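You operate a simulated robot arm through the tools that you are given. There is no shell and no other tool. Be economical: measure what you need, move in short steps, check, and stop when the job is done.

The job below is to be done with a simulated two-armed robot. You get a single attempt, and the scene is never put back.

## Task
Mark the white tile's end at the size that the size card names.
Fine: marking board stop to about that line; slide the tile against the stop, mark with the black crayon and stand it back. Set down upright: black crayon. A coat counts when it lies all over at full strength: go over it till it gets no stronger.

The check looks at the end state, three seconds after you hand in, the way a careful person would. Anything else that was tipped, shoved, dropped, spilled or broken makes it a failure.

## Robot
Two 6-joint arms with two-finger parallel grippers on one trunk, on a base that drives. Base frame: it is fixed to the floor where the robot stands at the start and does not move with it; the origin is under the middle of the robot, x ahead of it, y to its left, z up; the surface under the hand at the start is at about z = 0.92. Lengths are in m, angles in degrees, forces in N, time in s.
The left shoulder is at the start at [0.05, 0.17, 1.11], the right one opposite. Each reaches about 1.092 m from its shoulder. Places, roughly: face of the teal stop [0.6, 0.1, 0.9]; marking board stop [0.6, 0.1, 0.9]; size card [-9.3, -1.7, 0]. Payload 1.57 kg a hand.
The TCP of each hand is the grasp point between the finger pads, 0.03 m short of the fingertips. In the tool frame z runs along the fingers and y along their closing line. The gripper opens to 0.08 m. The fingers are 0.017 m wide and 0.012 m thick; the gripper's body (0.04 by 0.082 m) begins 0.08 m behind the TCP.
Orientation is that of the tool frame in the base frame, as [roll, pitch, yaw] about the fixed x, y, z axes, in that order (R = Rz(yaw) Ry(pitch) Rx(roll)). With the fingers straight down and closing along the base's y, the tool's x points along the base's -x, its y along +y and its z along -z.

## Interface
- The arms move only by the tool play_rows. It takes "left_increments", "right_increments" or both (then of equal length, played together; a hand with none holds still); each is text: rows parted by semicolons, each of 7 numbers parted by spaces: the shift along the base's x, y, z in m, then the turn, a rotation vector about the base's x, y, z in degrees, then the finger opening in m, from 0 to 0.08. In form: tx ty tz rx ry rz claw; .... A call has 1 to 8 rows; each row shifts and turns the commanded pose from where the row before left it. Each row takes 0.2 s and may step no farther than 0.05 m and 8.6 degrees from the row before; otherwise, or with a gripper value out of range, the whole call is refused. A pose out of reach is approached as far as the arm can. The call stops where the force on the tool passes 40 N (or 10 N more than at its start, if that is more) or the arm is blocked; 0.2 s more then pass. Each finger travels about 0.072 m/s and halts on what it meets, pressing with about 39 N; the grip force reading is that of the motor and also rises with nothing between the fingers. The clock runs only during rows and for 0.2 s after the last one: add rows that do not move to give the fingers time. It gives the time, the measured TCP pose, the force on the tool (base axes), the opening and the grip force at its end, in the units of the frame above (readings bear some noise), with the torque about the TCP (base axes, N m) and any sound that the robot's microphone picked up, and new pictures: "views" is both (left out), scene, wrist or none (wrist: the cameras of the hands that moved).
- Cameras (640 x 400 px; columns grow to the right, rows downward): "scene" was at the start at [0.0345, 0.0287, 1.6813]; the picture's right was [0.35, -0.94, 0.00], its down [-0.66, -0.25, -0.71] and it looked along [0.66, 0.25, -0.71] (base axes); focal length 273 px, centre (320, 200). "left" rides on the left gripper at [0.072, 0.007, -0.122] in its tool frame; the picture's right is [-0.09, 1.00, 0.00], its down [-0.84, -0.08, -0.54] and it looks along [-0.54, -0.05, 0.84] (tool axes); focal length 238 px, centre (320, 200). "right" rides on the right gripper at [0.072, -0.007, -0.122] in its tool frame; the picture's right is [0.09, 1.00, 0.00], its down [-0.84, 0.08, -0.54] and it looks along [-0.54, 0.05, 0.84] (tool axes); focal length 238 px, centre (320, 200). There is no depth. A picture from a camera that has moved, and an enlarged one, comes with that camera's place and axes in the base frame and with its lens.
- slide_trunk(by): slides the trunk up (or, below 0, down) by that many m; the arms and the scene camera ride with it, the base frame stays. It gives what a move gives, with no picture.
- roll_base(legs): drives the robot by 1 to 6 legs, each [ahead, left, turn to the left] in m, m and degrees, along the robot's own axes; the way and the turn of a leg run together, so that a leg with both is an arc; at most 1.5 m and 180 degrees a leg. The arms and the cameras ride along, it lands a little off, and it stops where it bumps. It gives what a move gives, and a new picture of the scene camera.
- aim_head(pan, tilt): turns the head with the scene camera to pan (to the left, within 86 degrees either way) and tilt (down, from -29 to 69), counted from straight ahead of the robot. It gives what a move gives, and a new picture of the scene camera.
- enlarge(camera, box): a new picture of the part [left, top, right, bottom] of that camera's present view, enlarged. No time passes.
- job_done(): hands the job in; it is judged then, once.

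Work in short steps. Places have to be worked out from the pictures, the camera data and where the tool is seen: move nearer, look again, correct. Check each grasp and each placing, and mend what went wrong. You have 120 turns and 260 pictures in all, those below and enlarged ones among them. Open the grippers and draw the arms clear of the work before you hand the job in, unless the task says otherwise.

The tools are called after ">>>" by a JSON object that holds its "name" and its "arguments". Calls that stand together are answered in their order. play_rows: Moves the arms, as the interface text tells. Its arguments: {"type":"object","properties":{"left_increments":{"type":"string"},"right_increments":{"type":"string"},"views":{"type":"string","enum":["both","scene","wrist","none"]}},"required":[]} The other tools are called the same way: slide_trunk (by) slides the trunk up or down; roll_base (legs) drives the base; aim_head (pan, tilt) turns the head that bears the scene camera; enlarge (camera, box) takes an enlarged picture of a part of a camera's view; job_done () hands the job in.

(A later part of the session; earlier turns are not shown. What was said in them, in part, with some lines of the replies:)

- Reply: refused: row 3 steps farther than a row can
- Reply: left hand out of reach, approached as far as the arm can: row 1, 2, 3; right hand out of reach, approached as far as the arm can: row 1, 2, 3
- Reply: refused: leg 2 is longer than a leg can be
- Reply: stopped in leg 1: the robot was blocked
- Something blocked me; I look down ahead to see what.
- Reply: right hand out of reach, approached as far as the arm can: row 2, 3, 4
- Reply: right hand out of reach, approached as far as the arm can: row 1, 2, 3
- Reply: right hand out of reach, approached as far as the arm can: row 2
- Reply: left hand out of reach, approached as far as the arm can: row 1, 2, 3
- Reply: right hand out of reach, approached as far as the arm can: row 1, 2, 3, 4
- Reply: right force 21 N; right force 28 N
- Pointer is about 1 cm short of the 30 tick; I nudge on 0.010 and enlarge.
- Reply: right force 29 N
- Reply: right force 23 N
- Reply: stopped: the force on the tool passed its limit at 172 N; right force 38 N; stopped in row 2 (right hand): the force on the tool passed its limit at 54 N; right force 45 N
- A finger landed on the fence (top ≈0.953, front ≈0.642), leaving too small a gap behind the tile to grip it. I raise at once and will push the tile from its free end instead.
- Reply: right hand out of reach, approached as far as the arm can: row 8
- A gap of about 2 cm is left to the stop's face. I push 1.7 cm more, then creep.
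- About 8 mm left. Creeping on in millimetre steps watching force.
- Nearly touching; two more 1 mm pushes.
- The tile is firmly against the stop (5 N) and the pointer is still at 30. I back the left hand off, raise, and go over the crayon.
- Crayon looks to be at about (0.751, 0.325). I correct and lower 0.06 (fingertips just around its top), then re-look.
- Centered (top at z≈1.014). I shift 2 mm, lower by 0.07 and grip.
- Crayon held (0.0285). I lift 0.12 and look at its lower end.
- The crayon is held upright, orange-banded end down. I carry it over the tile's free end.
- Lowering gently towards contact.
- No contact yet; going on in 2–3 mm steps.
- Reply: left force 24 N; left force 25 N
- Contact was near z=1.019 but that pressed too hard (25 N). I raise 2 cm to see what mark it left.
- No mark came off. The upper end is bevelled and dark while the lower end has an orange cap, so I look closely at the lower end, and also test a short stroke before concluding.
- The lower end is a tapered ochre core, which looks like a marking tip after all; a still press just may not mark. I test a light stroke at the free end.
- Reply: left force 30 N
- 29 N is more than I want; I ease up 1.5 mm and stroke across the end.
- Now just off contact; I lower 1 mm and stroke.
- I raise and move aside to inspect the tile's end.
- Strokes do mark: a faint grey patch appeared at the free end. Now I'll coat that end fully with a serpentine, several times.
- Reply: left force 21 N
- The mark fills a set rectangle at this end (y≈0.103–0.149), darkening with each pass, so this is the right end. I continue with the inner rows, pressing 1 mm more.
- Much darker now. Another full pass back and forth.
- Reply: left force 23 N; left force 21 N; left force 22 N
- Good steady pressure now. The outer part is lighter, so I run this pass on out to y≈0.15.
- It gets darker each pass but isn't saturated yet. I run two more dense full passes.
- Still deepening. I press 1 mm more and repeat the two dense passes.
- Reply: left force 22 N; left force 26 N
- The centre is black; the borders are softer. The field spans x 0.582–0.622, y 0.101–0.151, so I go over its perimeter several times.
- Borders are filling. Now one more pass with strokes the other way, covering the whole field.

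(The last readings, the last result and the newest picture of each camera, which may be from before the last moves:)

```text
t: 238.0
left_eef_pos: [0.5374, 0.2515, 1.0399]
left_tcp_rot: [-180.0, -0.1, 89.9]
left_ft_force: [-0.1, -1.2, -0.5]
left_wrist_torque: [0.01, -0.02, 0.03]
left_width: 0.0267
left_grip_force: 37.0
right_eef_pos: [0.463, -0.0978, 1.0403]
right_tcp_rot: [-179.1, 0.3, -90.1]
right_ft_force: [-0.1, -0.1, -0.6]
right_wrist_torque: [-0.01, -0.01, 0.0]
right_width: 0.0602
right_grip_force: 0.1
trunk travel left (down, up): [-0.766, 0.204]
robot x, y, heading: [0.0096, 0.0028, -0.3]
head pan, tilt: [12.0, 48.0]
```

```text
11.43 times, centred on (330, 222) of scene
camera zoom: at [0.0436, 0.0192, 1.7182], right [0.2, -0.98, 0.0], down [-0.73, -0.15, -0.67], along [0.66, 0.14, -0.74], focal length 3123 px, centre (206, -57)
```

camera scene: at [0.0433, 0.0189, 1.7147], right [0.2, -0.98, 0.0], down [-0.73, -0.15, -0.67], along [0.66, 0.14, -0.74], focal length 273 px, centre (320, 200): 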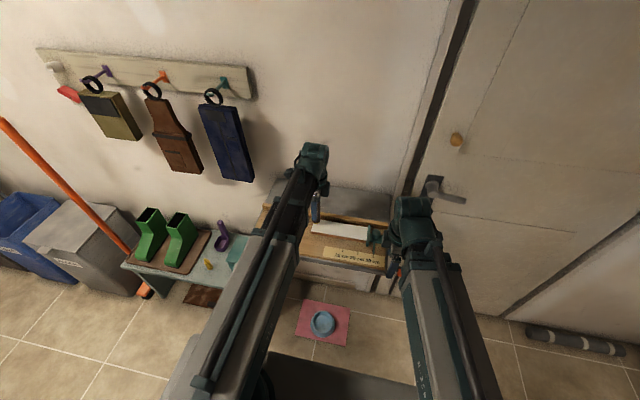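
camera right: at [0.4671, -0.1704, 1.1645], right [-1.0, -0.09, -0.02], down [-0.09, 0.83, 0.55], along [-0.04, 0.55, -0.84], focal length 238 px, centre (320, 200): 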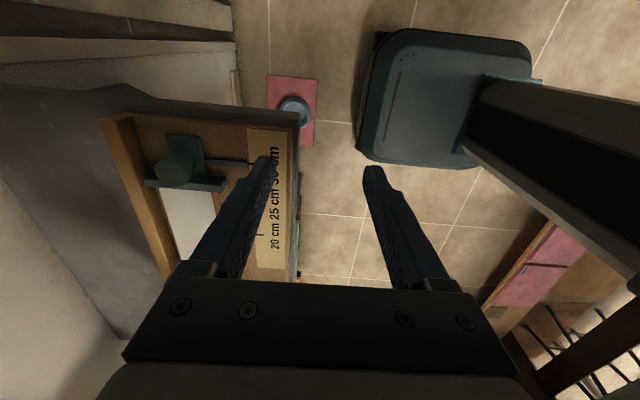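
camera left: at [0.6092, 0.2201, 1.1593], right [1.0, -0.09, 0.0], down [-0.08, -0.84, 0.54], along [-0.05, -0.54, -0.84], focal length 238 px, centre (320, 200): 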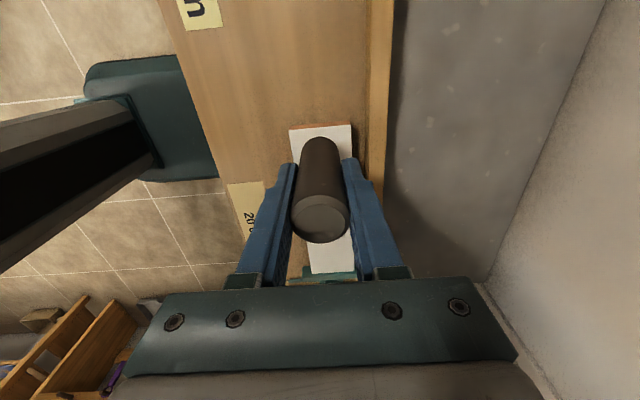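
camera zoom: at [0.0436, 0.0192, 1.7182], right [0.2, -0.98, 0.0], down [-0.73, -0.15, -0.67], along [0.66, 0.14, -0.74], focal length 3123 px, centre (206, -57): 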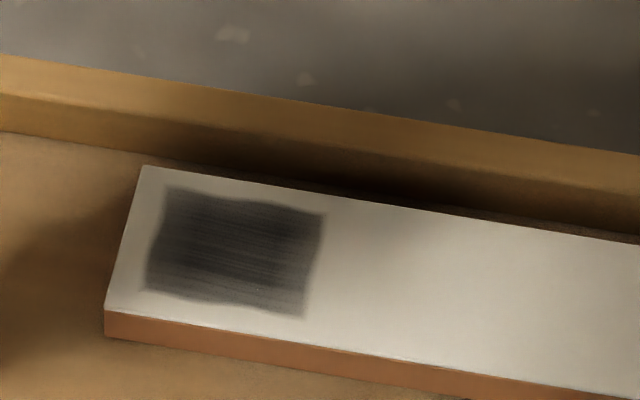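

It seems nearly even. I do one more full round and compare from the same spot.

>>> {"name": "play_rows", "arguments": {"left_increments": "0.02 -0.03 0 0 0 0 0.015; 0.022 -0.035 0 0 0 0 0.015; 0 -0.035 0 0 0 0 0.015; 0 0 0 0 0 0 0.015", "views": "none"}}

>>> {"name": "slide_trunk", "arguments": {"by": -0.031}}

>>> {"name": "play_rows", "arguments": {"left_increments": "0 -0.018 0 0 0 0 0.015; 0 -0.018 0 0 0 0 0.015; 0.004 -0.0175 0 0 0 0 0.015; 0 0.0175 0 0 0 0 0.015; 0 0.018 0 0 0 0 0.015; 0 0.018 0 0 0 0 0.015; 0.005 0 0 0 0 0 0.015; 0 -0.018 0 0 0 0 0.015", "views": "none"}}

>>> {"name": "play_rows", "arguments": {"left_increments": "0 -0.018 0 0 0 0 0.015; 0 -0.016 0 0 0 0 0.015; 0.018 0 0 0 0 0 0.015; 0.018 0 0 0 0 0 0.015; 0 0.004 0 0 0 0 0.015; -0.018 0 0 0 0 0 0.015; -0.018 0 0 0 0 0 0.015; 0 0.005 0 0 0 0 0.015", "views": "none"}}

>>> {"name": "play_rows", "arguments": {"left_increments": "0.018 0 0 0 0 0 0.015; 0.018 0 0 0 0 0 0.015; 0 0.006 0 0 0 0 0.015; -0.018 0 0 0 0 0 0.015; -0.018 0 0 0 0 0 0.015; 0 0.006 0 0 0 0 0.015; 0.018 0 0 0 0 0 0.015; 0.018 0 0 0 0 0 0.015", "views": "none"}}

>>> {"name": "play_rows", "arguments": {"left_increments": "0 0.006 0 0 0 0 0.015; -0.018 0 0 0 0 0 0.015; -0.018 0 0 0 0 0 0.015; 0 0.006 0 0 0 0 0.015; 0.018 0 0 0 0 0 0.015; 0.018 0 0 0 0 0 0.015; 0 0.006 0 0 0 0 0.015; -0.018 0 0 0 0 0 0.015", "views": "none"}}

>>> {"name": "play_rows", "arguments": {"left_increments": "-0.018 0 0 0 0 0 0.015; 0 0.006 0 0 0 0 0.015; 0.018 0 0 0 0 0 0.015; 0.018 0 0 0 0 0 0.015; 0 0.006 0 0 0 0 0.015; -0.018 0 0 0 0 0 0.015; -0.018 0 0 0 0 0 0.015; 0 0.004 0 0 0 0 0.015", "views": "none"}}

>>> {"name": "play_rows", "arguments": {"left_increments": "0.018 0 0 0 0 0 0.015; 0.018 0 0 0 0 0 0.015; 0 -0.017 0 0 0 0 0.015; 0 -0.017 0 0 0 0 0.015; 0 -0.017 0 0 0 0 0.015; 0 0.017 0 0 0 0 0.015; 0 0.017 0 0 0 0 0.015; 0 0.017 0 0 0 0 0.015", "views": "none"}}

>>> {"name": "slide_trunk", "arguments": {"by": 0.031}}

>>> {"name": "play_rows", "arguments": {"left_increments": "-0.02 0.03 0 0 0 0 0.015; -0.03 0.03 0 0 0 0 0.015; -0.03 0.02 0 0 0 0 0.015; 0 0.02 0 0 0 0 0.015", "views": "none"}}

>>> {"name": "enlarge", "arguments": {"camera": "scene", "box": [305, 205, 355, 240]}}

```text
t: 239.0
left_eef_pos: [0.5805, 0.1505, 1.0396]
left_tcp_rot: [180.0, -0.1, 90.0]
left_ft_force: [0.1, 1.0, -0.7]
left_wrist_torque: [-0.01, -0.01, 0.0]
left_width: 0.027
left_grip_force: 37.5
right_eef_pos: [0.463, -0.0974, 1.0407]
right_tcp_rot: [-179.1, 0.4, -90.1]
right_ft_force: [0.5, -0.2, 0.0]
right_wrist_torque: [-0.02, 0.03, 0.0]
right_width: 0.0599
right_grip_force: 0.1
trunk travel left (down, up): [-0.766, 0.204]
robot x, y, heading: [0.0041, 0.0028, -0.4]
head pan, tilt: [12.0, 48.0]
```

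```text
t: 239.7
left_eef_pos: [0.5795, 0.151, 1.0108]
left_tcp_rot: [180.0, -0.1, 90.0]
left_ft_force: [-3.1, -1.0, 17.6]
left_wrist_torque: [-0.08, 0.12, 0.01]
left_width: 0.0271
left_grip_force: 36.8
right_eef_pos: [0.4617, -0.0973, 1.0108]
right_tcp_rot: [-179.0, 0.4, -90.1]
right_ft_force: [-0.4, 0.3, 0.9]
right_wrist_torque: [0.01, -0.01, 0.01]
right_width: 0.0597
right_grip_force: 0.1
trunk travel left (down, up): [-0.736, 0.234]
robot x, y, heading: [0.0084, 0.0012, -0.5]
head pan, tilt: [12.0, 48.0]
stopped: the force on the tool passed its limit at 73 N (the readings are from after the stop); the commanded pose is now the measured one
```

```text
t: 241.4
left_eef_pos: [0.5882, 0.1354, 1.0098]
left_tcp_rot: [179.9, -0.3, 90.1]
left_ft_force: [-0.1, 7.0, 18.9]
left_wrist_torque: [0.35, -0.06, 0.01]
left_width: 0.0268
left_grip_force: 37.6
right_eef_pos: [0.4623, -0.097, 1.0103]
right_tcp_rot: [-179.0, 0.3, -90.0]
right_ft_force: [0.7, 0.1, 0.4]
right_wrist_torque: [0.02, 0.02, 0.0]
right_width: 0.06
right_grip_force: 0.0
trunk travel left (down, up): [-0.736, 0.234]
robot x, y, heading: [0.0095, 0.006, -0.2]
head pan, tilt: [12.0, 48.0]
```

```text
t: 243.2
left_eef_pos: [0.5887, 0.1069, 1.0105]
left_tcp_rot: [180.0, -0.1, 89.9]
left_ft_force: [1.7, -6.9, 16.6]
left_wrist_torque: [-0.42, -0.09, -0.01]
left_width: 0.0267
left_grip_force: 37.7
right_eef_pos: [0.4628, -0.098, 1.0116]
right_tcp_rot: [-178.9, 0.4, -90.1]
right_ft_force: [-0.2, 0.9, -0.3]
right_wrist_torque: [0.0, -0.02, 0.01]
right_width: 0.06
right_grip_force: 0.0
trunk travel left (down, up): [-0.736, 0.234]
robot x, y, heading: [0.0083, 0.0037, -0.4]
head pan, tilt: [12.0, 48.0]
```

```text
t: 245.1
left_eef_pos: [0.6255, 0.1222, 1.0109]
left_tcp_rot: [-180.0, -0.2, 90.0]
left_ft_force: [-4.5, -0.2, 12.4]
left_wrist_torque: [-0.04, 0.23, 0.01]
left_width: 0.0268
left_grip_force: 37.8
right_eef_pos: [0.4616, -0.0976, 1.0115]
right_tcp_rot: [-179.0, 0.5, -89.9]
right_ft_force: [-0.8, -0.2, -0.3]
right_wrist_torque: [-0.01, -0.01, -0.01]
right_width: 0.0599
right_grip_force: 0.0
trunk travel left (down, up): [-0.736, 0.234]
robot x, y, heading: [0.0102, 0.0023, -0.2]
head pan, tilt: [12.0, 48.0]
```

```text
t: 246.8
left_eef_pos: [0.6076, 0.1393, 1.0109]
left_tcp_rot: [179.8, -0.2, 90.0]
left_ft_force: [3.5, 1.0, 21.4]
left_wrist_torque: [0.06, -0.28, 0.02]
left_width: 0.0269
left_grip_force: 37.4
right_eef_pos: [0.4619, -0.0985, 1.0109]
right_tcp_rot: [-179.0, 0.4, -90.1]
right_ft_force: [0.2, -0.6, 0.6]
right_wrist_torque: [0.0, -0.02, 0.0]
right_width: 0.0601
right_grip_force: 0.2
trunk travel left (down, up): [-0.736, 0.234]
robot x, y, heading: [0.0061, -0.0014, -0.4]
head pan, tilt: [12.0, 48.0]
```

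```text
t: 248.7
left_eef_pos: [0.588, 0.1534, 1.0116]
left_tcp_rot: [180.0, -0.1, 89.8]
left_ft_force: [0.9, -6.5, 18.1]
left_wrist_torque: [-0.41, -0.13, -0.01]
left_width: 0.0269
left_grip_force: 37.6
right_eef_pos: [0.4622, -0.0978, 1.0115]
right_tcp_rot: [-179.1, 0.4, -90.1]
right_ft_force: [-0.2, 0.6, -0.4]
right_wrist_torque: [-0.04, 0.0, -0.03]
right_width: 0.0596
right_grip_force: 0.0
trunk travel left (down, up): [-0.736, 0.234]
robot x, y, heading: [0.0113, 0.0024, -0.5]
head pan, tilt: [12.0, 48.0]
```

```text
t: 250.4
left_eef_pos: [0.6256, 0.1538, 1.0117]
left_tcp_rot: [179.9, -0.1, 89.9]
left_ft_force: [-0.3, -5.2, 14.3]
left_wrist_torque: [-0.34, 0.0, -0.03]
left_width: 0.0269
left_grip_force: 37.3
right_eef_pos: [0.4623, -0.0985, 1.0101]
right_tcp_rot: [-179.0, 0.4, -90.1]
right_ft_force: [-0.8, -0.4, -1.2]
right_wrist_torque: [0.01, 0.01, -0.02]
right_width: 0.0598
right_grip_force: 0.1
trunk travel left (down, up): [-0.736, 0.234]
robot x, y, heading: [0.0061, 0.0021, -0.4]
head pan, tilt: [12.0, 48.0]
```

```text
t: 251.2
left_eef_pos: [0.6263, 0.1553, 1.042]
left_tcp_rot: [-180.0, -0.2, 89.9]
left_ft_force: [-0.6, -0.2, -0.3]
left_wrist_torque: [0.02, -0.03, 0.01]
left_width: 0.0269
left_grip_force: 37.4
right_eef_pos: [0.4633, -0.0979, 1.0411]
right_tcp_rot: [-179.0, 0.4, -90.1]
right_ft_force: [0.6, -0.2, 0.1]
right_wrist_torque: [0.01, 0.0, 0.01]
right_width: 0.0602
right_grip_force: 0.0
trunk travel left (down, up): [-0.767, 0.203]
robot x, y, heading: [0.0084, 0.0035, -0.4]
head pan, tilt: [12.0, 48.0]
```

```text
t: 252.2
left_eef_pos: [0.5467, 0.2553, 1.0421]
left_tcp_rot: [-180.0, -0.2, 90.0]
left_ft_force: [0.0, -0.1, -1.0]
left_wrist_torque: [0.01, -0.01, 0.05]
left_width: 0.0267
left_grip_force: 37.9
right_eef_pos: [0.4637, -0.0976, 1.0423]
right_tcp_rot: [-179.1, 0.3, -90.1]
right_ft_force: [0.2, 0.2, 0.2]
right_wrist_torque: [0.0, 0.01, 0.01]
right_width: 0.0596
right_grip_force: 0.1
trunk travel left (down, up): [-0.767, 0.203]
robot x, y, heading: [0.0088, 0.0026, -0.3]
head pan, tilt: [12.0, 48.0]
```

```text
11.43 times, centred on (330, 222) of scene
camera zoom: at [0.0437, 0.0193, 1.7189], right [0.2, -0.98, 0.0], down [-0.73, -0.15, -0.67], along [0.66, 0.14, -0.74], focal length 3123 px, centre (206, -57)
```

zoom: 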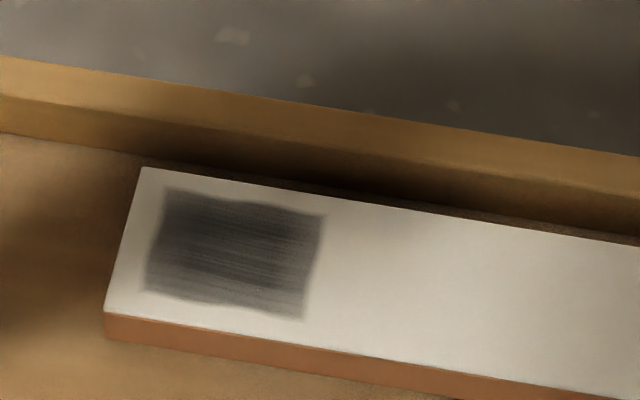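

No change any more: the coat is saturated. I check the tile is still against the stop and the pointer at 30.

>>> {"name": "enlarge", "arguments": {"camera": "scene", "box": [305, 200, 395, 255]}}

>>> {"name": "enlarge", "arguments": {"camera": "scene", "box": [345, 210, 385, 255]}}

>>> {"name": "enlarge", "arguments": {"camera": "left", "box": [220, 80, 420, 290]}}

```text
7.11 times, centred on (350, 228) of scene
camera zoom: at [0.0437, 0.0193, 1.7189], right [0.2, -0.98, 0.0], down [-0.73, -0.15, -0.67], along [0.66, 0.14, -0.74], focal length 1943 px, centre (107, 4)
```

zoom: 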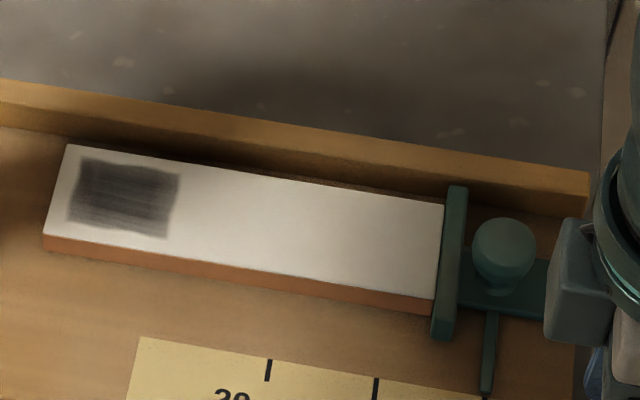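

```text
8.89 times, centred on (365, 232) of scene
camera zoom: at [0.0437, 0.0193, 1.7189], right [0.2, -0.98, 0.0], down [-0.73, -0.15, -0.67], along [0.66, 0.14, -0.74], focal length 2429 px, centre (-80, -89)
```

zoom: 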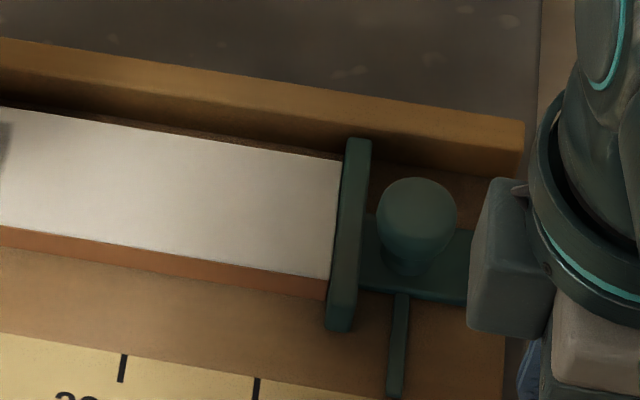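

```text
1.90 times, centred on (320, 185) of left
camera zoom: at [0.5533, 0.3266, 1.1633], right [1.0, -0.09, 0.0], down [-0.08, -0.84, 0.54], along [-0.05, -0.54, -0.84], focal length 454 px, centre (320, 229)
```

zoom: 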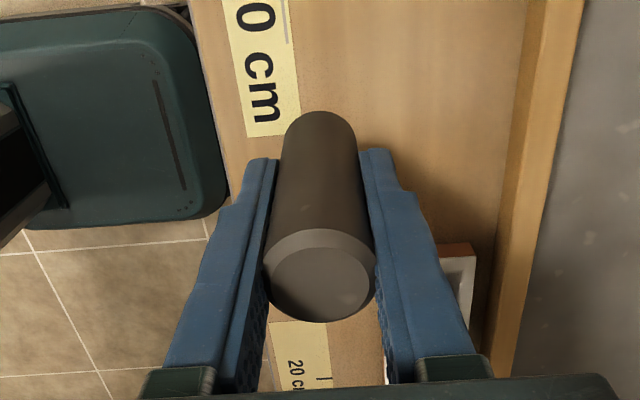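

All in order. Now I return the crayon to its place at (0.750, 0.3225).

>>> {"name": "slide_trunk", "arguments": {"by": 0.05}}

>>> {"name": "play_rows", "arguments": {"left_increments": "0.04 0.015 0 0 0 0 0.015; 0.04 0.015 0 0 0 0 0.015; 0.04 0.015 0 0 0 0 0.015; 0.04 0.015 0 0 0 0 0.015; 0.0435 0.0075 0 0 0 0 0.015; 0 0 0 0 0 0 0.015", "views": "none"}}

>>> {"name": "slide_trunk", "arguments": {"by": -0.1}}

>>> {"name": "slide_trunk", "arguments": {"by": -0.01}}

>>> {"name": "play_rows", "arguments": {"left_increments": "0 0 0 0 0 0 0.015", "views": "wrist"}}

```text
t: 253.1
left_eef_pos: [0.5463, 0.2553, 1.0906]
left_tcp_rot: [179.9, -0.1, 90.0]
left_ft_force: [0.8, -0.3, -1.1]
left_wrist_torque: [0.02, 0.01, -0.01]
left_width: 0.0268
left_grip_force: 37.5
right_eef_pos: [0.4646, -0.0979, 1.0912]
right_tcp_rot: [-179.1, 0.4, -90.1]
right_ft_force: [-0.6, 0.5, 0.5]
right_wrist_torque: [0.01, 0.0, -0.03]
right_width: 0.06
right_grip_force: 0.2
trunk travel left (down, up): [-0.817, 0.153]
robot x, y, heading: [0.0062, 0.0061, -0.4]
head pan, tilt: [12.0, 48.0]
```

```text
t: 254.5
left_eef_pos: [0.7499, 0.323, 1.0916]
left_tcp_rot: [180.0, -0.3, 90.0]
left_ft_force: [-0.8, 0.8, 0.8]
left_wrist_torque: [-0.02, 0.02, -0.03]
left_width: 0.0269
left_grip_force: 37.9
right_eef_pos: [0.4623, -0.0975, 1.0919]
right_tcp_rot: [-179.1, 0.5, -90.1]
right_ft_force: [-0.8, 0.7, 0.0]
right_wrist_torque: [-0.01, -0.02, 0.0]
right_width: 0.0601
right_grip_force: 0.0
trunk travel left (down, up): [-0.817, 0.153]
robot x, y, heading: [0.0059, 0.0027, -0.3]
head pan, tilt: [12.0, 48.0]
```

```text
t: 255.9
left_eef_pos: [0.7512, 0.3233, 0.992]
left_tcp_rot: [180.0, -0.2, 90.0]
left_ft_force: [-0.3, 0.8, -0.8]
left_wrist_torque: [0.04, 0.04, 0.0]
left_width: 0.0272
left_grip_force: 37.7
right_eef_pos: [0.4628, -0.0981, 0.9917]
right_tcp_rot: [-179.0, 0.4, -90.2]
right_ft_force: [0.6, 0.3, 0.6]
right_wrist_torque: [-0.01, 0.03, 0.0]
right_width: 0.0601
right_grip_force: 0.0
trunk travel left (down, up): [-0.717, 0.253]
robot x, y, heading: [0.0073, 0.0031, -0.3]
head pan, tilt: [12.0, 48.0]
```

```text
t: 256.4
left_eef_pos: [0.7503, 0.3238, 0.9826]
left_tcp_rot: [179.8, -0.1, 89.9]
left_ft_force: [5.2, 2.5, 27.0]
left_wrist_torque: [0.17, -0.4, -0.02]
left_width: 0.0269
left_grip_force: 37.6
right_eef_pos: [0.4623, -0.0985, 0.9826]
right_tcp_rot: [-179.1, 0.4, -90.1]
right_ft_force: [1.4, -0.5, 0.2]
right_wrist_torque: [0.01, 0.0, -0.01]
right_width: 0.0596
right_grip_force: 0.0
trunk travel left (down, up): [-0.707, 0.263]
robot x, y, heading: [0.0067, 0.0038, -0.1]
head pan, tilt: [12.0, 48.0]
```

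```text
t: 256.8
left_eef_pos: [0.7496, 0.3222, 0.9839]
left_tcp_rot: [179.9, -0.3, 89.9]
left_ft_force: [9.2, 4.3, 33.1]
left_wrist_torque: [0.23, -0.58, -0.04]
left_width: 0.0269
left_grip_force: 37.9
right_eef_pos: [0.4611, -0.0989, 0.9823]
right_tcp_rot: [-179.0, 0.4, -90.1]
right_ft_force: [-0.1, -0.5, 0.4]
right_wrist_torque: [0.0, 0.0, -0.02]
right_width: 0.06
right_grip_force: 0.1
trunk travel left (down, up): [-0.707, 0.263]
robot x, y, heading: [0.0081, 0.003, -0.5]
head pan, tilt: [12.0, 48.0]
camera left: at [0.7558, 0.3939, 1.1052], right [1.0, -0.09, 0.0], down [-0.08, -0.84, 0.54], along [-0.05, -0.54, -0.84], focal length 238 px, centre (320, 200)
```

left: 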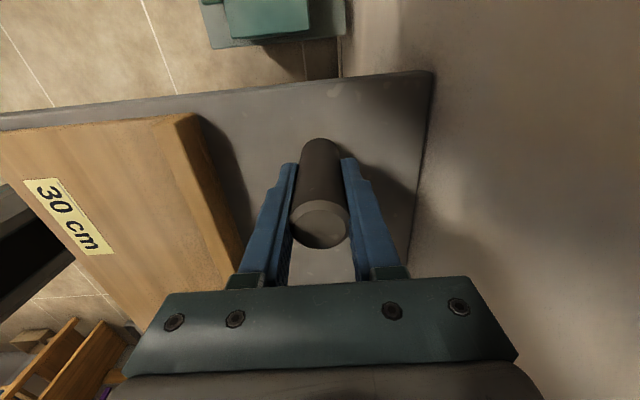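

It touches down; I ease up 3 mm to a light touch, then open gently.

>>> {"name": "slide_trunk", "arguments": {"by": 0.003}}

>>> {"name": "slide_trunk", "arguments": {"by": -0.001}}

```text
t: 257.4
left_eef_pos: [0.7506, 0.3232, 0.9834]
left_tcp_rot: [179.9, -0.1, 89.9]
left_ft_force: [0.1, -1.0, -1.3]
left_wrist_torque: [-0.01, 0.01, 0.0]
left_width: 0.0267
left_grip_force: 37.6
right_eef_pos: [0.4625, -0.0975, 0.9837]
right_tcp_rot: [-179.0, 0.5, -90.1]
right_ft_force: [-0.8, 0.0, -0.9]
right_wrist_torque: [0.01, -0.06, 0.0]
right_width: 0.0598
right_grip_force: 0.0
trunk travel left (down, up): [-0.71, 0.26]
robot x, y, heading: [0.0073, 0.0017, -0.1]
head pan, tilt: [12.0, 48.0]
```

```text
t: 257.9
left_eef_pos: [0.7499, 0.3218, 0.983]
left_tcp_rot: [-179.9, 0.0, 90.0]
left_ft_force: [-0.1, 0.1, -0.4]
left_wrist_torque: [-0.02, 0.04, -0.03]
left_width: 0.0269
left_grip_force: 37.5
right_eef_pos: [0.4638, -0.0979, 0.9841]
right_tcp_rot: [-179.0, 0.4, -90.1]
right_ft_force: [-0.5, -0.1, -0.6]
right_wrist_torque: [0.02, 0.0, 0.01]
right_width: 0.06
right_grip_force: 0.0
trunk travel left (down, up): [-0.709, 0.261]
robot x, y, heading: [0.0082, 0.0018, -0.2]
head pan, tilt: [12.0, 48.0]
```

One more millimetre for a light touch, then release slowly.

>>> {"name": "slide_trunk", "arguments": {"by": -0.001}}

>>> {"name": "play_rows", "arguments": {"left_increments": "0 0 0 0 0 0 0.03; 0 0 0 0 0 0 0.034; 0 0 0 0 0 0 0.045; 0 0 0 0 0 0 0.06; 0 0 0 0 0 0 0.06", "views": "wrist"}}

```text
t: 258.4
left_eef_pos: [0.7506, 0.3234, 0.9836]
left_tcp_rot: [179.9, -0.3, 90.0]
left_ft_force: [2.4, 0.7, 13.1]
left_wrist_torque: [0.07, -0.15, 0.02]
left_width: 0.0272
left_grip_force: 37.0
right_eef_pos: [0.4631, -0.0979, 0.9833]
right_tcp_rot: [-179.0, 0.4, -90.1]
right_ft_force: [0.5, 0.1, 0.1]
right_wrist_torque: [0.03, 0.0, 0.0]
right_width: 0.0603
right_grip_force: 0.1
trunk travel left (down, up): [-0.708, 0.262]
robot x, y, heading: [0.0066, -0.0001, -0.6]
head pan, tilt: [12.0, 48.0]
```

```text
t: 259.6
left_eef_pos: [0.7504, 0.322, 0.9819]
left_tcp_rot: [-179.9, -0.3, 90.0]
left_ft_force: [0.8, 0.5, 0.0]
left_wrist_torque: [-0.01, -0.04, -0.01]
left_width: 0.0599
left_grip_force: 0.0
right_eef_pos: [0.463, -0.0969, 0.9831]
right_tcp_rot: [-178.9, 0.4, -90.0]
right_ft_force: [0.5, -1.2, -0.2]
right_wrist_torque: [-0.02, 0.01, 0.02]
right_width: 0.0599
right_grip_force: 0.0
trunk travel left (down, up): [-0.708, 0.262]
robot x, y, heading: [0.0071, 0.0028, -0.4]
head pan, tilt: [12.0, 48.0]
camera left: at [0.7568, 0.3942, 1.1045], right [1.0, -0.09, 0.0], down [-0.08, -0.84, 0.54], along [-0.05, -0.54, -0.84], focal length 238 px, centre (320, 200)
```

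left: 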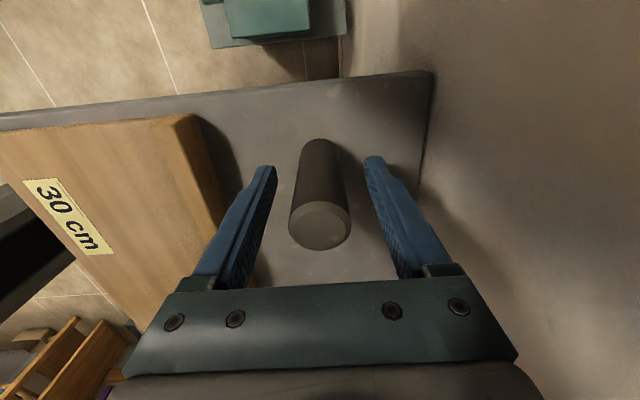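

The crayon stands. I raise clear, draw both arms back, and inspect.

>>> {"name": "slide_trunk", "arguments": {"by": 0.13}}

>>> {"name": "play_rows", "arguments": {"left_increments": "-0.04 0.01 0 0 0 0 0.06; -0.04 0.01 0 0 0 0 0.06; -0.04 0.01 0 0 0 0 0.06; -0.04 0.015 0 0 0 0 0.06; -0.04 0.015 0 0 0 0 0.06; -0.04 0.015 0 0 0 0 0.06; -0.04 0.015 0 0 0 0 0.06; -0.04 0.01 0 0 0 0 0.06", "right_increments": "0 -0.02 0 0 0 0 0.06; 0 -0.02 0 0 0 0 0.06; 0 -0.02 0 0 0 0 0.06; 0 -0.02 0 0 0 0 0.06; 0 -0.02 0 0 0 0 0.06; 0 -0.02 0 0 0 0 0.06; 0 0 0 0 0 0 0.06; 0 0 0 0 0 0 0.06", "views": "scene"}}

>>> {"name": "enlarge", "arguments": {"camera": "scene", "box": [250, 170, 400, 265]}}

>>> {"name": "enlarge", "arguments": {"camera": "scene", "box": [300, 215, 350, 250]}}

```text
t: 261.2
left_eef_pos: [0.7516, 0.3227, 1.1121]
left_tcp_rot: [179.9, -0.1, 90.0]
left_ft_force: [-0.2, -0.2, -0.7]
left_wrist_torque: [-0.01, 0.01, -0.02]
left_width: 0.0597
left_grip_force: 0.0
right_eef_pos: [0.4634, -0.0982, 1.1121]
right_tcp_rot: [-179.1, 0.5, -90.0]
right_ft_force: [0.7, 0.8, 0.1]
right_wrist_torque: [0.03, 0.0, -0.01]
right_width: 0.06
right_grip_force: 0.1
trunk travel left (down, up): [-0.838, 0.132]
robot x, y, heading: [0.0102, 0.0011, -0.4]
head pan, tilt: [12.0, 48.0]
```

```text
t: 263.0
left_eef_pos: [0.4282, 0.4212, 1.1139]
left_tcp_rot: [179.9, -0.2, 90.0]
left_ft_force: [-0.5, -0.9, 0.2]
left_wrist_torque: [0.05, -0.05, 0.01]
left_width: 0.0602
left_grip_force: 0.0
right_eef_pos: [0.467, -0.2169, 1.1126]
right_tcp_rot: [-179.1, 0.4, -90.1]
right_ft_force: [-0.3, -0.1, -0.1]
right_wrist_torque: [-0.01, -0.01, -0.02]
right_width: 0.0601
right_grip_force: 0.0
right hand out of reach, approached as far as the arm can: row 2
trunk travel left (down, up): [-0.838, 0.132]
robot x, y, heading: [0.0065, 0.0005, -0.3]
head pan, tilt: [12.0, 48.0]
camera scene: at [0.0426, 0.0188, 1.7899], right [0.2, -0.98, 0.0], down [-0.73, -0.15, -0.67], along [0.66, 0.14, -0.74], focal length 273 px, centre (320, 200)
```

scene: 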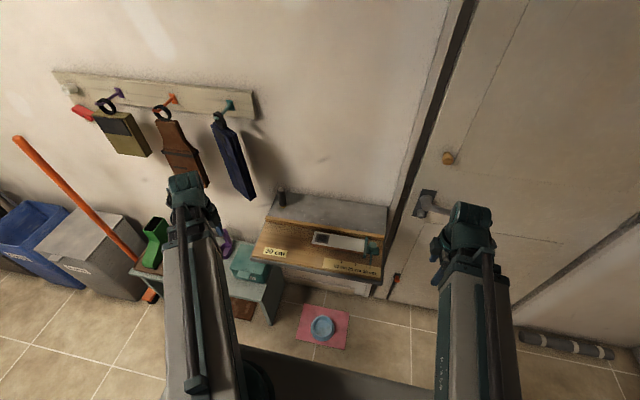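

```text
4.21 times, centred on (325, 218) of scene
camera zoom: at [0.0426, 0.0188, 1.7899], right [0.2, -0.98, 0.0], down [-0.73, -0.15, -0.67], along [0.66, 0.14, -0.74], focal length 1151 px, centre (299, 126)
```

zoom: 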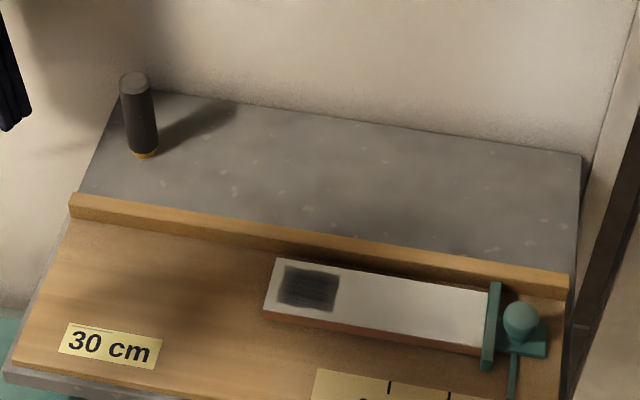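

```text
11.43 times, centred on (325, 232) of scene
camera zoom: at [0.0426, 0.0188, 1.7899], right [0.2, -0.98, 0.0], down [-0.73, -0.15, -0.67], along [0.66, 0.14, -0.74], focal length 3123 px, centre (263, -171)
```

zoom: 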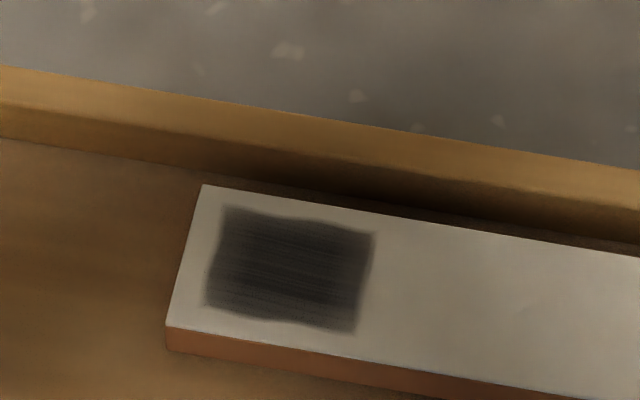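

The coat is even and black, crayon upright. But the blue hanging folder looks turned – I wait and look at it.

>>> {"name": "play_rows", "arguments": {"left_increments": "0 0 0 0 0 0 0.06; 0 0 0 0 0 0 0.06; 0 0 0 0 0 0 0.06; 0 0 0 0 0 0 0.06", "views": "none"}}

>>> {"name": "enlarge", "arguments": {"camera": "scene", "box": [40, 60, 280, 210]}}

```text
t: 264.0
left_eef_pos: [0.4311, 0.4215, 1.1121]
left_tcp_rot: [-179.9, -0.1, 90.1]
left_ft_force: [0.7, -0.6, 0.3]
left_wrist_torque: [-0.01, 0.0, -0.01]
left_width: 0.06
left_grip_force: 0.0
right_eef_pos: [0.4666, -0.2178, 1.1128]
right_tcp_rot: [-179.0, 0.5, -90.2]
right_ft_force: [0.4, -0.2, -0.1]
right_wrist_torque: [-0.05, -0.02, 0.03]
right_width: 0.0599
right_grip_force: 0.0
trunk travel left (down, up): [-0.838, 0.132]
robot x, y, heading: [0.0043, 0.0025, -0.2]
head pan, tilt: [12.0, 48.0]
```

```text
2.67 times, centred on (160, 135) of scene
camera zoom: at [0.0434, 0.019, 1.7899], right [0.2, -0.98, 0.0], down [-0.73, -0.15, -0.67], along [0.66, 0.14, -0.74], focal length 729 px, centre (747, 373)
```

zoom: 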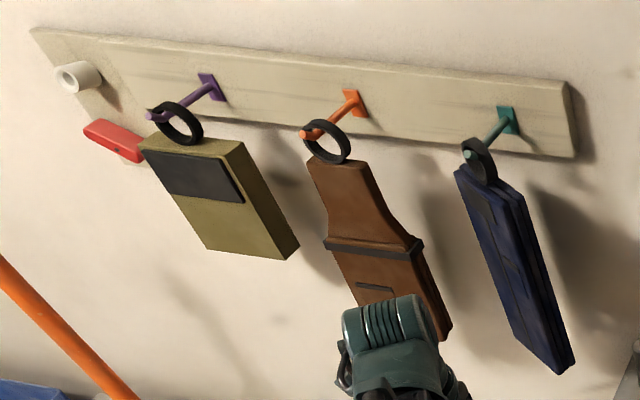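

The left arm brushed the blue bag; it still hangs on its hook but is turned. I wait to see whether it is still swinging.

>>> {"name": "play_rows", "arguments": {"left_increments": "0 0 0 0 0 0 0.06; 0 0 0 0 0 0 0.06; 0 0 0 0 0 0 0.06; 0 0 0 0 0 0 0.06; 0 0 0 0 0 0 0.06; 0 0 0 0 0 0 0.06; 0 0 0 0 0 0 0.06; 0 0 0 0 0 0 0.06", "views": "none"}}

>>> {"name": "aim_head", "arguments": {"pan": 25, "tilt": 30}}

>>> {"name": "enlarge", "arguments": {"camera": "scene", "box": [220, 110, 420, 260]}}

```text
t: 265.8
left_eef_pos: [0.43, 0.4229, 1.1128]
left_tcp_rot: [-179.9, -0.1, 89.9]
left_ft_force: [0.0, 0.2, 0.1]
left_wrist_torque: [0.0, 0.02, 0.03]
left_width: 0.0596
left_grip_force: 0.0
right_eef_pos: [0.4658, -0.2187, 1.1137]
right_tcp_rot: [-179.1, 0.4, -90.1]
right_ft_force: [0.0, 0.5, 0.4]
right_wrist_torque: [-0.01, -0.05, -0.04]
right_width: 0.0599
right_grip_force: 0.1
trunk travel left (down, up): [-0.838, 0.132]
robot x, y, heading: [0.0078, 0.0009, -0.6]
head pan, tilt: [12.0, 48.0]
```

```text
t: 266.6
left_eef_pos: [0.4297, 0.4215, 1.1121]
left_tcp_rot: [179.9, 0.0, 90.0]
left_ft_force: [0.5, 0.3, -0.1]
left_wrist_torque: [-0.03, -0.04, 0.01]
left_width: 0.06
left_grip_force: 0.0
right_eef_pos: [0.4672, -0.2191, 1.1122]
right_tcp_rot: [-179.0, 0.4, -90.2]
right_ft_force: [0.7, 0.8, -0.7]
right_wrist_torque: [0.01, 0.01, -0.01]
right_width: 0.0598
right_grip_force: 0.0
trunk travel left (down, up): [-0.838, 0.132]
robot x, y, heading: [0.0042, -0.0007, -0.0]
head pan, tilt: [25.0, 30.0]
camera scene: at [0.0484, 0.0407, 1.8166], right [0.42, -0.91, 0.0], down [-0.45, -0.21, -0.87], along [0.79, 0.36, -0.5], focal length 273 px, centre (320, 200)
```

scene: 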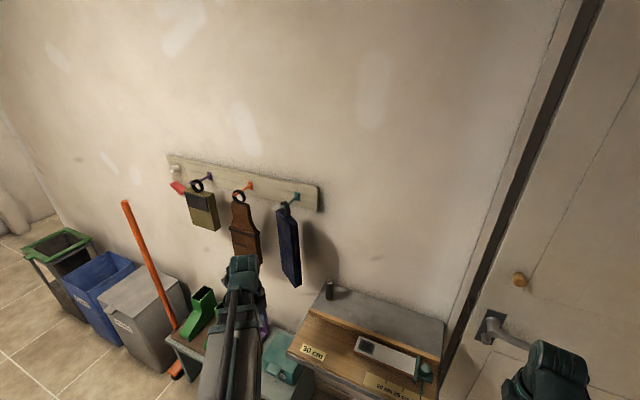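

```text
2.67 times, centred on (320, 185) of scene
camera zoom: at [0.0484, 0.0407, 1.8166], right [0.42, -0.91, 0.0], down [-0.45, -0.21, -0.87], along [0.79, 0.36, -0.5], focal length 729 px, centre (320, 240)
```

zoom: 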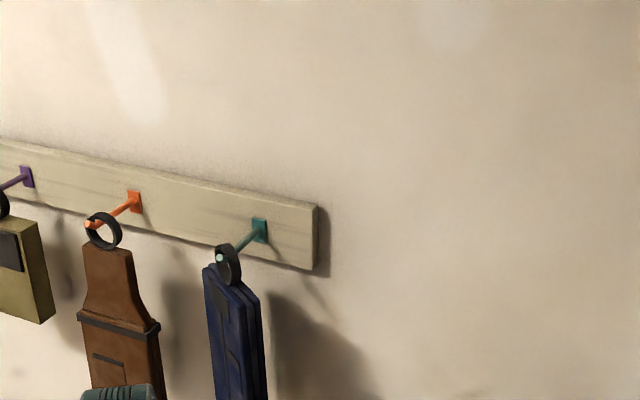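

The bag is at rest but its right edge was pulled out by about 30°. I'll push that edge gently back with the left hand. First I turn the hand so its camera faces backwards, and close the fingers.

>>> {"name": "play_rows", "arguments": {"left_increments": "0 0 0 0 0 8.5 0; 0 0 0 0 0 8.5 0; 0 0 0 0 0 8.5 0; 0 0 0 0 0 8.5 0; 0 0 0 0 0 8.5 0; 0 0 0 0 0 8.5 0; 0 0 0 0 0 8.5 0; 0 0 0 0 0 8.5 0", "views": "none"}}

>>> {"name": "play_rows", "arguments": {"left_increments": "0 0 0 0 0 8.5 0; 0 0 0 0 0 8.5 0; 0 0 0 0 0 5 0; 0.03 0 0 0 0 0 0; 0.03 0 0 0 0 0 0; 0.03 0 0 0 0 0 0; 0.03 0 0 0 0 0 0; 0.02 0 0 0 0 0 0", "views": "both"}}

```text
t: 268.4
left_eef_pos: [0.4309, 0.4233, 1.1122]
left_tcp_rot: [-180.0, -0.2, 158.3]
left_ft_force: [-0.7, 0.4, -0.6]
left_wrist_torque: [-0.02, 0.03, -0.02]
left_width: 0.0
left_grip_force: 21.5
right_eef_pos: [0.4682, -0.2179, 1.1128]
right_tcp_rot: [-179.1, 0.4, -90.0]
right_ft_force: [-0.3, 1.5, 0.1]
right_wrist_torque: [-0.04, 0.02, 0.01]
right_width: 0.0599
right_grip_force: 0.0
trunk travel left (down, up): [-0.838, 0.132]
robot x, y, heading: [0.0092, 0.0017, -0.3]
head pan, tilt: [25.0, 30.0]
```

```text
t: 270.2
left_eef_pos: [0.5717, 0.4229, 1.1137]
left_tcp_rot: [-180.0, -0.1, -180.0]
left_ft_force: [0.9, 0.1, -0.3]
left_wrist_torque: [0.02, 0.02, -0.01]
left_width: 0.0
left_grip_force: 21.9
right_eef_pos: [0.4671, -0.2171, 1.1117]
right_tcp_rot: [-179.1, 0.4, -90.1]
right_ft_force: [-0.1, -0.9, 0.7]
right_wrist_torque: [0.01, 0.02, 0.0]
right_width: 0.0598
right_grip_force: 0.2
trunk travel left (down, up): [-0.838, 0.132]
robot x, y, heading: [0.0104, 0.0015, -0.3]
head pan, tilt: [25.0, 30.0]
camera scene: at [0.0487, 0.0408, 1.8167], right [0.42, -0.91, 0.0], down [-0.45, -0.21, -0.87], along [0.79, 0.36, -0.5], focal length 273 px, centre (320, 200)
camera left: at [0.4998, 0.4297, 1.2344], right [0.09, 1.0, 0.0], down [0.84, -0.08, 0.54], along [0.54, -0.05, -0.84], focal length 238 px, centre (320, 200)
```

scene: 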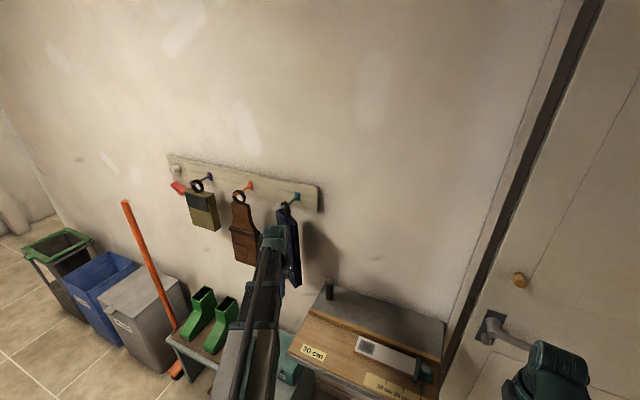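
left: 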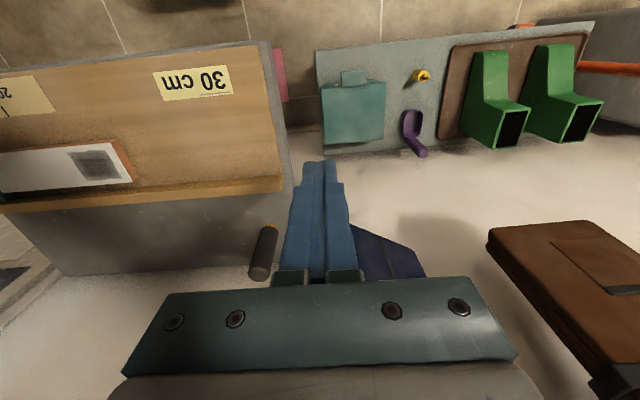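

The bag's free edge is at about (0.70, 0.453). I shift the hand to y≈0.45, lower it a little, and push gently forward.

>>> {"name": "slide_trunk", "arguments": {"by": -0.05}}

>>> {"name": "play_rows", "arguments": {"left_increments": "0.01 0.013 0 0 0 0 0; 0.02 0.012 0 0 0 0 0; 0.02 0 0 0 0 0 0; 0.02 0 0 0 0 0 0; 0.02 0 0 0 0 0 0", "views": "both"}}

```text
t: 271.1
left_eef_pos: [0.5698, 0.4245, 1.0624]
left_tcp_rot: [180.0, 0.0, -180.0]
left_ft_force: [0.0, 0.0, -0.1]
left_wrist_torque: [0.0, -0.02, 0.03]
left_width: 0.0001
left_grip_force: 20.7
right_eef_pos: [0.466, -0.2176, 1.0624]
right_tcp_rot: [-179.0, 0.3, -90.2]
right_ft_force: [0.1, 0.7, 0.0]
right_wrist_torque: [0.01, 0.02, 0.02]
right_width: 0.0602
right_grip_force: 0.0
trunk travel left (down, up): [-0.788, 0.182]
robot x, y, heading: [0.0099, 0.0029, -0.4]
head pan, tilt: [25.0, 30.0]
```

```text
t: 272.3
left_eef_pos: [0.6624, 0.4482, 1.0616]
left_tcp_rot: [-180.0, -0.1, 179.9]
left_ft_force: [-0.3, 0.1, -0.6]
left_wrist_torque: [0.01, -0.03, 0.02]
left_width: 0.0
left_grip_force: 21.2
right_eef_pos: [0.4678, -0.2172, 1.062]
right_tcp_rot: [-179.1, 0.4, -90.1]
right_ft_force: [0.4, 0.2, 0.1]
right_wrist_torque: [-0.02, 0.03, 0.0]
right_width: 0.06
right_grip_force: 0.1
trunk travel left (down, up): [-0.788, 0.182]
robot x, y, heading: [0.0089, 0.0054, -0.3]
head pan, tilt: [25.0, 30.0]
camera scene: at [0.0487, 0.0407, 1.7667], right [0.42, -0.91, 0.0], down [-0.45, -0.21, -0.87], along [0.79, 0.36, -0.5], focal length 273 px, centre (320, 200)
camera left: at [0.5893, 0.4555, 1.1844], right [0.09, 1.0, 0.0], down [0.84, -0.08, 0.54], along [0.54, -0.05, -0.84], focal length 238 px, centre (320, 200)
```

scene: 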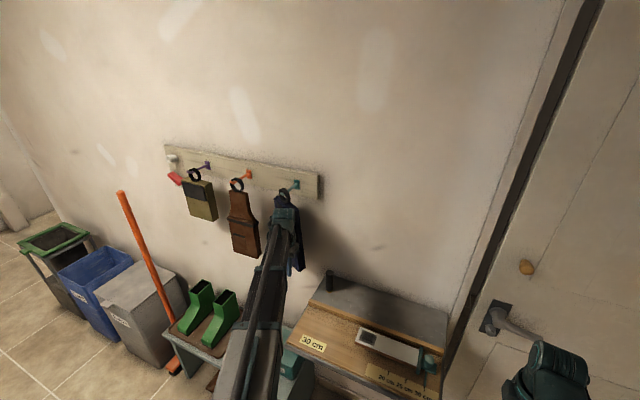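
left: 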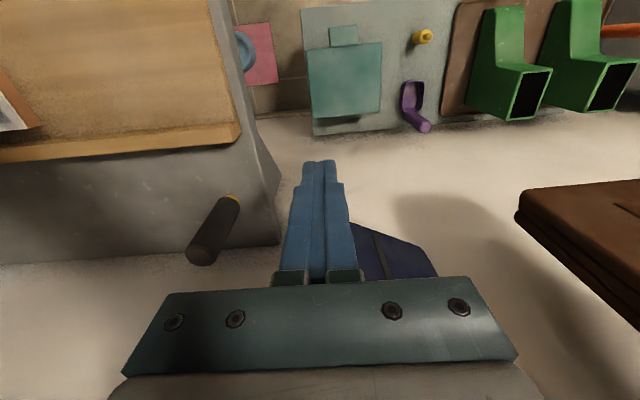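

I enlarge the scene to see the bag's state relative to the hand.

>>> {"name": "enlarge", "arguments": {"camera": "scene", "box": [220, 160, 340, 280]}}

```text
3.33 times, centred on (280, 220) of scene
camera zoom: at [0.0487, 0.0407, 1.7667], right [0.42, -0.91, 0.0], down [-0.45, -0.21, -0.87], along [0.79, 0.36, -0.5], focal length 911 px, centre (453, 133)
```

zoom: 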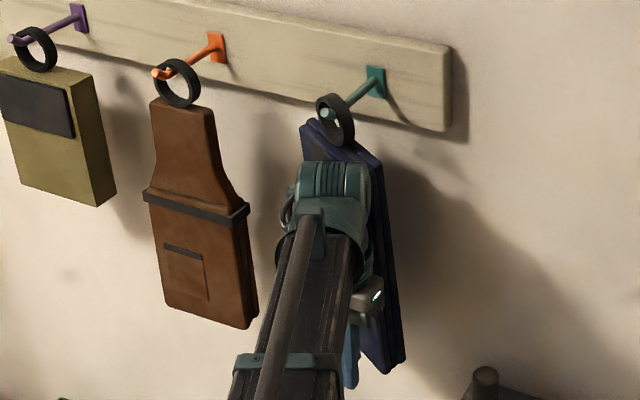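

The bag has turned back to face like its neighbours. I retreat straight back and check.

>>> {"name": "play_rows", "arguments": {"left_increments": "-0.03 0 0 0 0 0 0.03; -0.04 0 0 0 0 0 0.06; -0.04 0 0 0 0 0 0.06; -0.04 0 0 0 0 0 0.06; -0.04 0 0 0 0 0 0.06; -0.04 0 0 0 0 0 0.06; -0.04 0 0 0 0 0 0.06; 0 0 0 0 0 0 0.06", "views": "none"}}

>>> {"name": "aim_head", "arguments": {"pan": 20.6, "tilt": 45.2}}

>>> {"name": "enlarge", "arguments": {"camera": "scene", "box": [100, 40, 320, 200]}}

```text
t: 274.1
left_eef_pos: [0.3905, 0.4481, 1.0623]
left_tcp_rot: [-179.9, -0.2, -180.0]
left_ft_force: [0.2, 0.6, 0.0]
left_wrist_torque: [0.01, 0.0, -0.01]
left_width: 0.0603
left_grip_force: 0.1
right_eef_pos: [0.4675, -0.2186, 1.0631]
right_tcp_rot: [-179.1, 0.5, -90.1]
right_ft_force: [0.5, -0.6, -0.2]
right_wrist_torque: [0.01, -0.01, 0.01]
right_width: 0.0599
right_grip_force: 0.1
trunk travel left (down, up): [-0.788, 0.182]
robot x, y, heading: [0.0067, 0.0065, -0.3]
head pan, tilt: [25.0, 30.0]
```

```text
t: 274.9
left_eef_pos: [0.3901, 0.4479, 1.0612]
left_tcp_rot: [-180.0, -0.2, -180.0]
left_ft_force: [-0.8, 0.7, 0.6]
left_wrist_torque: [0.0, 0.01, 0.02]
left_width: 0.0601
left_grip_force: 0.1
right_eef_pos: [0.4666, -0.2182, 1.0623]
right_tcp_rot: [-179.0, 0.5, -90.1]
right_ft_force: [-0.2, -0.2, -0.6]
right_wrist_torque: [0.03, 0.0, -0.01]
right_width: 0.0599
right_grip_force: 0.1
trunk travel left (down, up): [-0.788, 0.182]
robot x, y, heading: [0.0083, 0.0011, -0.4]
head pan, tilt: [20.6, 45.2]
camera scene: at [0.0423, 0.0312, 1.7439], right [0.35, -0.94, 0.0], down [-0.66, -0.25, -0.71], along [0.66, 0.25, -0.71], focal length 273 px, centre (320, 200)
```

scene: 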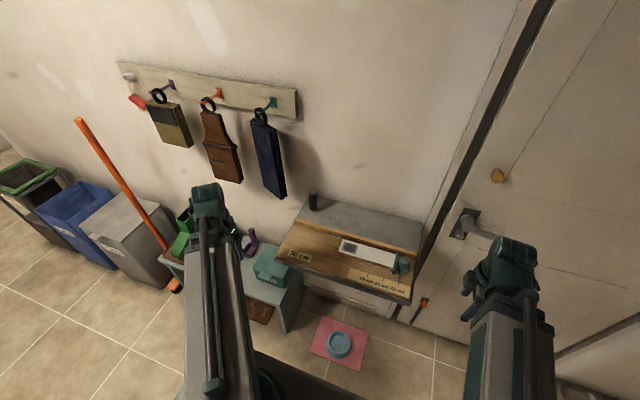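

```text
2.50 times, centred on (210, 120) of scene
camera zoom: at [0.0423, 0.0312, 1.7439], right [0.35, -0.94, 0.0], down [-0.66, -0.25, -0.71], along [0.66, 0.25, -0.71], focal length 683 px, centre (595, 400)
```

zoom: 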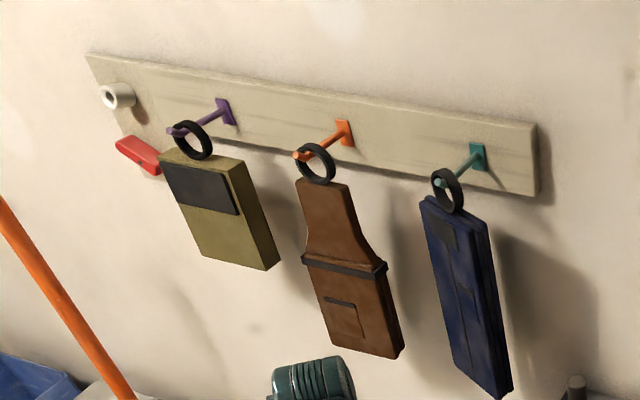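

Mostly restored, though still turned some 15–20°. I repeat the same push, 2 cm further.

>>> {"name": "play_rows", "arguments": {"left_increments": "0.04 0 0 0 0 0 0; 0.04 0 0 0 0 0 0; 0.04 0 0 0 0 0 0; 0.04 0 0 0 0 0 0; 0.04 0 0 0 0 0 0; 0.04 0 0 0 0 0 0; 0.03 0 0 0 0 0 0", "views": "none"}}

>>> {"name": "play_rows", "arguments": {"left_increments": "0.008 0 0 0 0 0 0; 0.008 0 0 0 0 0 0; 0.004 0 0 0 0 0 0", "views": "none"}}

>>> {"name": "enlarge", "arguments": {"camera": "scene", "box": [180, 80, 320, 200]}}

```text
t: 276.5
left_eef_pos: [0.662, 0.448, 1.0618]
left_tcp_rot: [180.0, -0.2, 180.0]
left_ft_force: [0.0, 0.0, 0.1]
left_wrist_torque: [-0.01, 0.01, 0.01]
left_width: 0.0
left_grip_force: 21.5
right_eef_pos: [0.4663, -0.2168, 1.0617]
right_tcp_rot: [-179.0, 0.4, -90.1]
right_ft_force: [0.6, -0.9, 0.1]
right_wrist_torque: [0.0, 0.02, -0.01]
right_width: 0.0599
right_grip_force: 0.0
trunk travel left (down, up): [-0.788, 0.182]
robot x, y, heading: [0.0106, 0.0045, -0.4]
head pan, tilt: [20.6, 45.2]
```

```text
t: 277.3
left_eef_pos: [0.6812, 0.4481, 1.0628]
left_tcp_rot: [-180.0, -0.2, 180.0]
left_ft_force: [-0.2, 1.0, 0.8]
left_wrist_torque: [0.03, -0.02, -0.01]
left_width: 0.0
left_grip_force: 21.1
right_eef_pos: [0.4669, -0.2177, 1.0617]
right_tcp_rot: [-179.0, 0.4, -90.2]
right_ft_force: [0.7, -0.1, -0.2]
right_wrist_torque: [0.01, -0.02, -0.01]
right_width: 0.0602
right_grip_force: 0.0
trunk travel left (down, up): [-0.788, 0.182]
robot x, y, heading: [0.0094, 0.0045, -0.3]
head pan, tilt: [20.6, 45.2]
```

```text
3.33 times, centred on (250, 140) of scene
camera zoom: at [0.0424, 0.0311, 1.7438], right [0.35, -0.94, 0.0], down [-0.67, -0.25, -0.7], along [0.66, 0.24, -0.71], focal length 911 px, centre (553, 400)
```

zoom: 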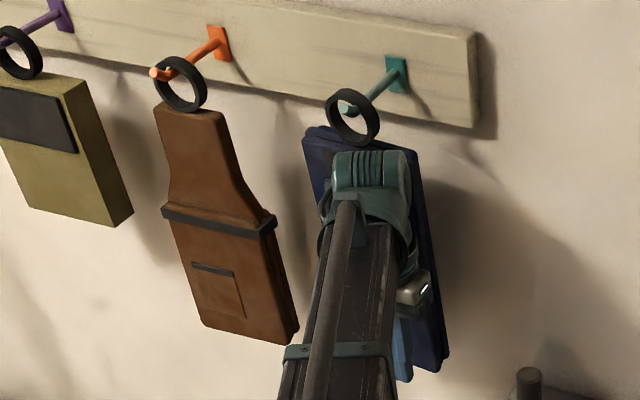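

Now it looks frontal like before. I withdraw straight back and compare with the first picture.

>>> {"name": "play_rows", "arguments": {"left_increments": "-0.02 0 0 0 0 0 0; -0.04 0 0 0 0 0 0.04; -0.04 0 0 0 0 0 0.06; -0.04 0 0 0 0 0 0.06; -0.04 0 0 0 0 0 0.06; -0.04 0 0 0 0 0 0.06; -0.04 0 0 0 0 0 0.06; -0.03 0 0 0 0 0 0.06", "views": "scene"}}

>>> {"name": "enlarge", "arguments": {"camera": "scene", "box": [100, 40, 320, 200]}}

```text
t: 279.1
left_eef_pos: [0.3907, 0.4494, 1.0615]
left_tcp_rot: [179.9, -0.1, 179.9]
left_ft_force: [-0.2, -0.7, -1.0]
left_wrist_torque: [-0.01, 0.0, 0.02]
left_width: 0.0599
left_grip_force: 0.0
right_eef_pos: [0.4652, -0.218, 1.0632]
right_tcp_rot: [-179.0, 0.4, -90.2]
right_ft_force: [0.2, 0.3, 0.1]
right_wrist_torque: [-0.03, -0.02, -0.02]
right_width: 0.0602
right_grip_force: 0.1
trunk travel left (down, up): [-0.788, 0.182]
robot x, y, heading: [0.0068, 0.0058, -0.3]
head pan, tilt: [20.6, 45.2]
camera scene: at [0.0419, 0.0311, 1.7438], right [0.35, -0.94, 0.0], down [-0.67, -0.25, -0.7], along [0.66, 0.24, -0.71], focal length 273 px, centre (320, 200)
```

scene: 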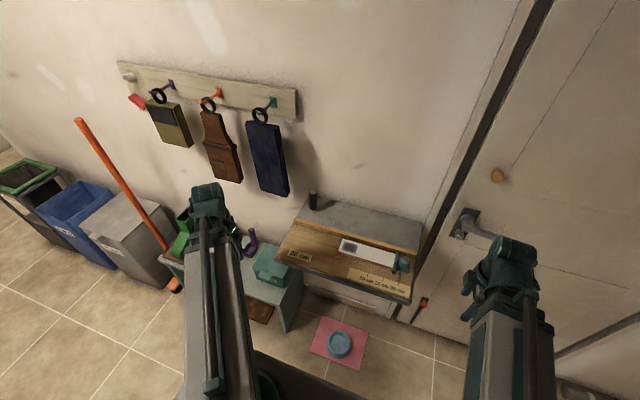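

```text
2.50 times, centred on (210, 120) of scene
camera zoom: at [0.0419, 0.0311, 1.7438], right [0.35, -0.94, 0.0], down [-0.67, -0.25, -0.7], along [0.66, 0.24, -0.71], focal length 683 px, centre (595, 400)
```

zoom: 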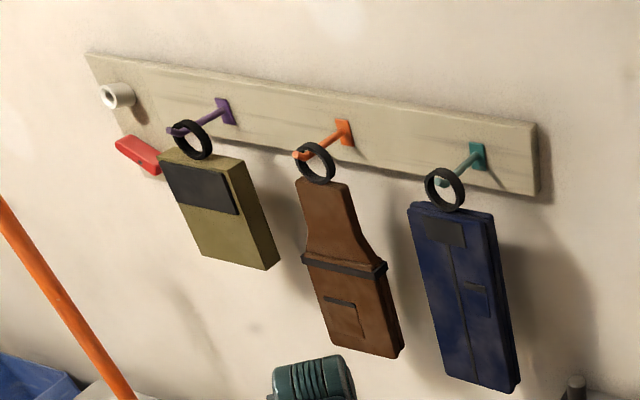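

The bag hangs as it did at the start. The crayon is upright, the tile is against the stop at 30 with a full coat on its end, and the arms are clear. Handing in.

>>> {"name": "job_done", "arguments": {}}

```text
The job is handed in.
```

I handed the job in: the stop is at 30 cm, the white tile lies against it with its free end marked black, and the black crayon stands upright back on the shelf.

- **Size card:** I found no card at the listed place, about [-9.3, -1.7], which turned out to be the corner behind a vacuum cleaner. I took the size from the "30 cm" card lying on the marking board.
- **Which end:** the task didn't say which end to mark. Only the free end, away from the stop, was tried. The mark there filled one set rectangle, and I went over it until a further pass made no difference.
- **Bag on the wall:** on the way back the left arm brushed the blue bag on its hook and turned it. I pushed it back, and it now hangs as it did in the first picture.
- **Bumps:** while looking for the card, the base bumped something near a table, a tub and a bent piece on the floor. Nothing looked moved in later pictures. One finger also pressed hard on the board's fence, and the tile had not moved.
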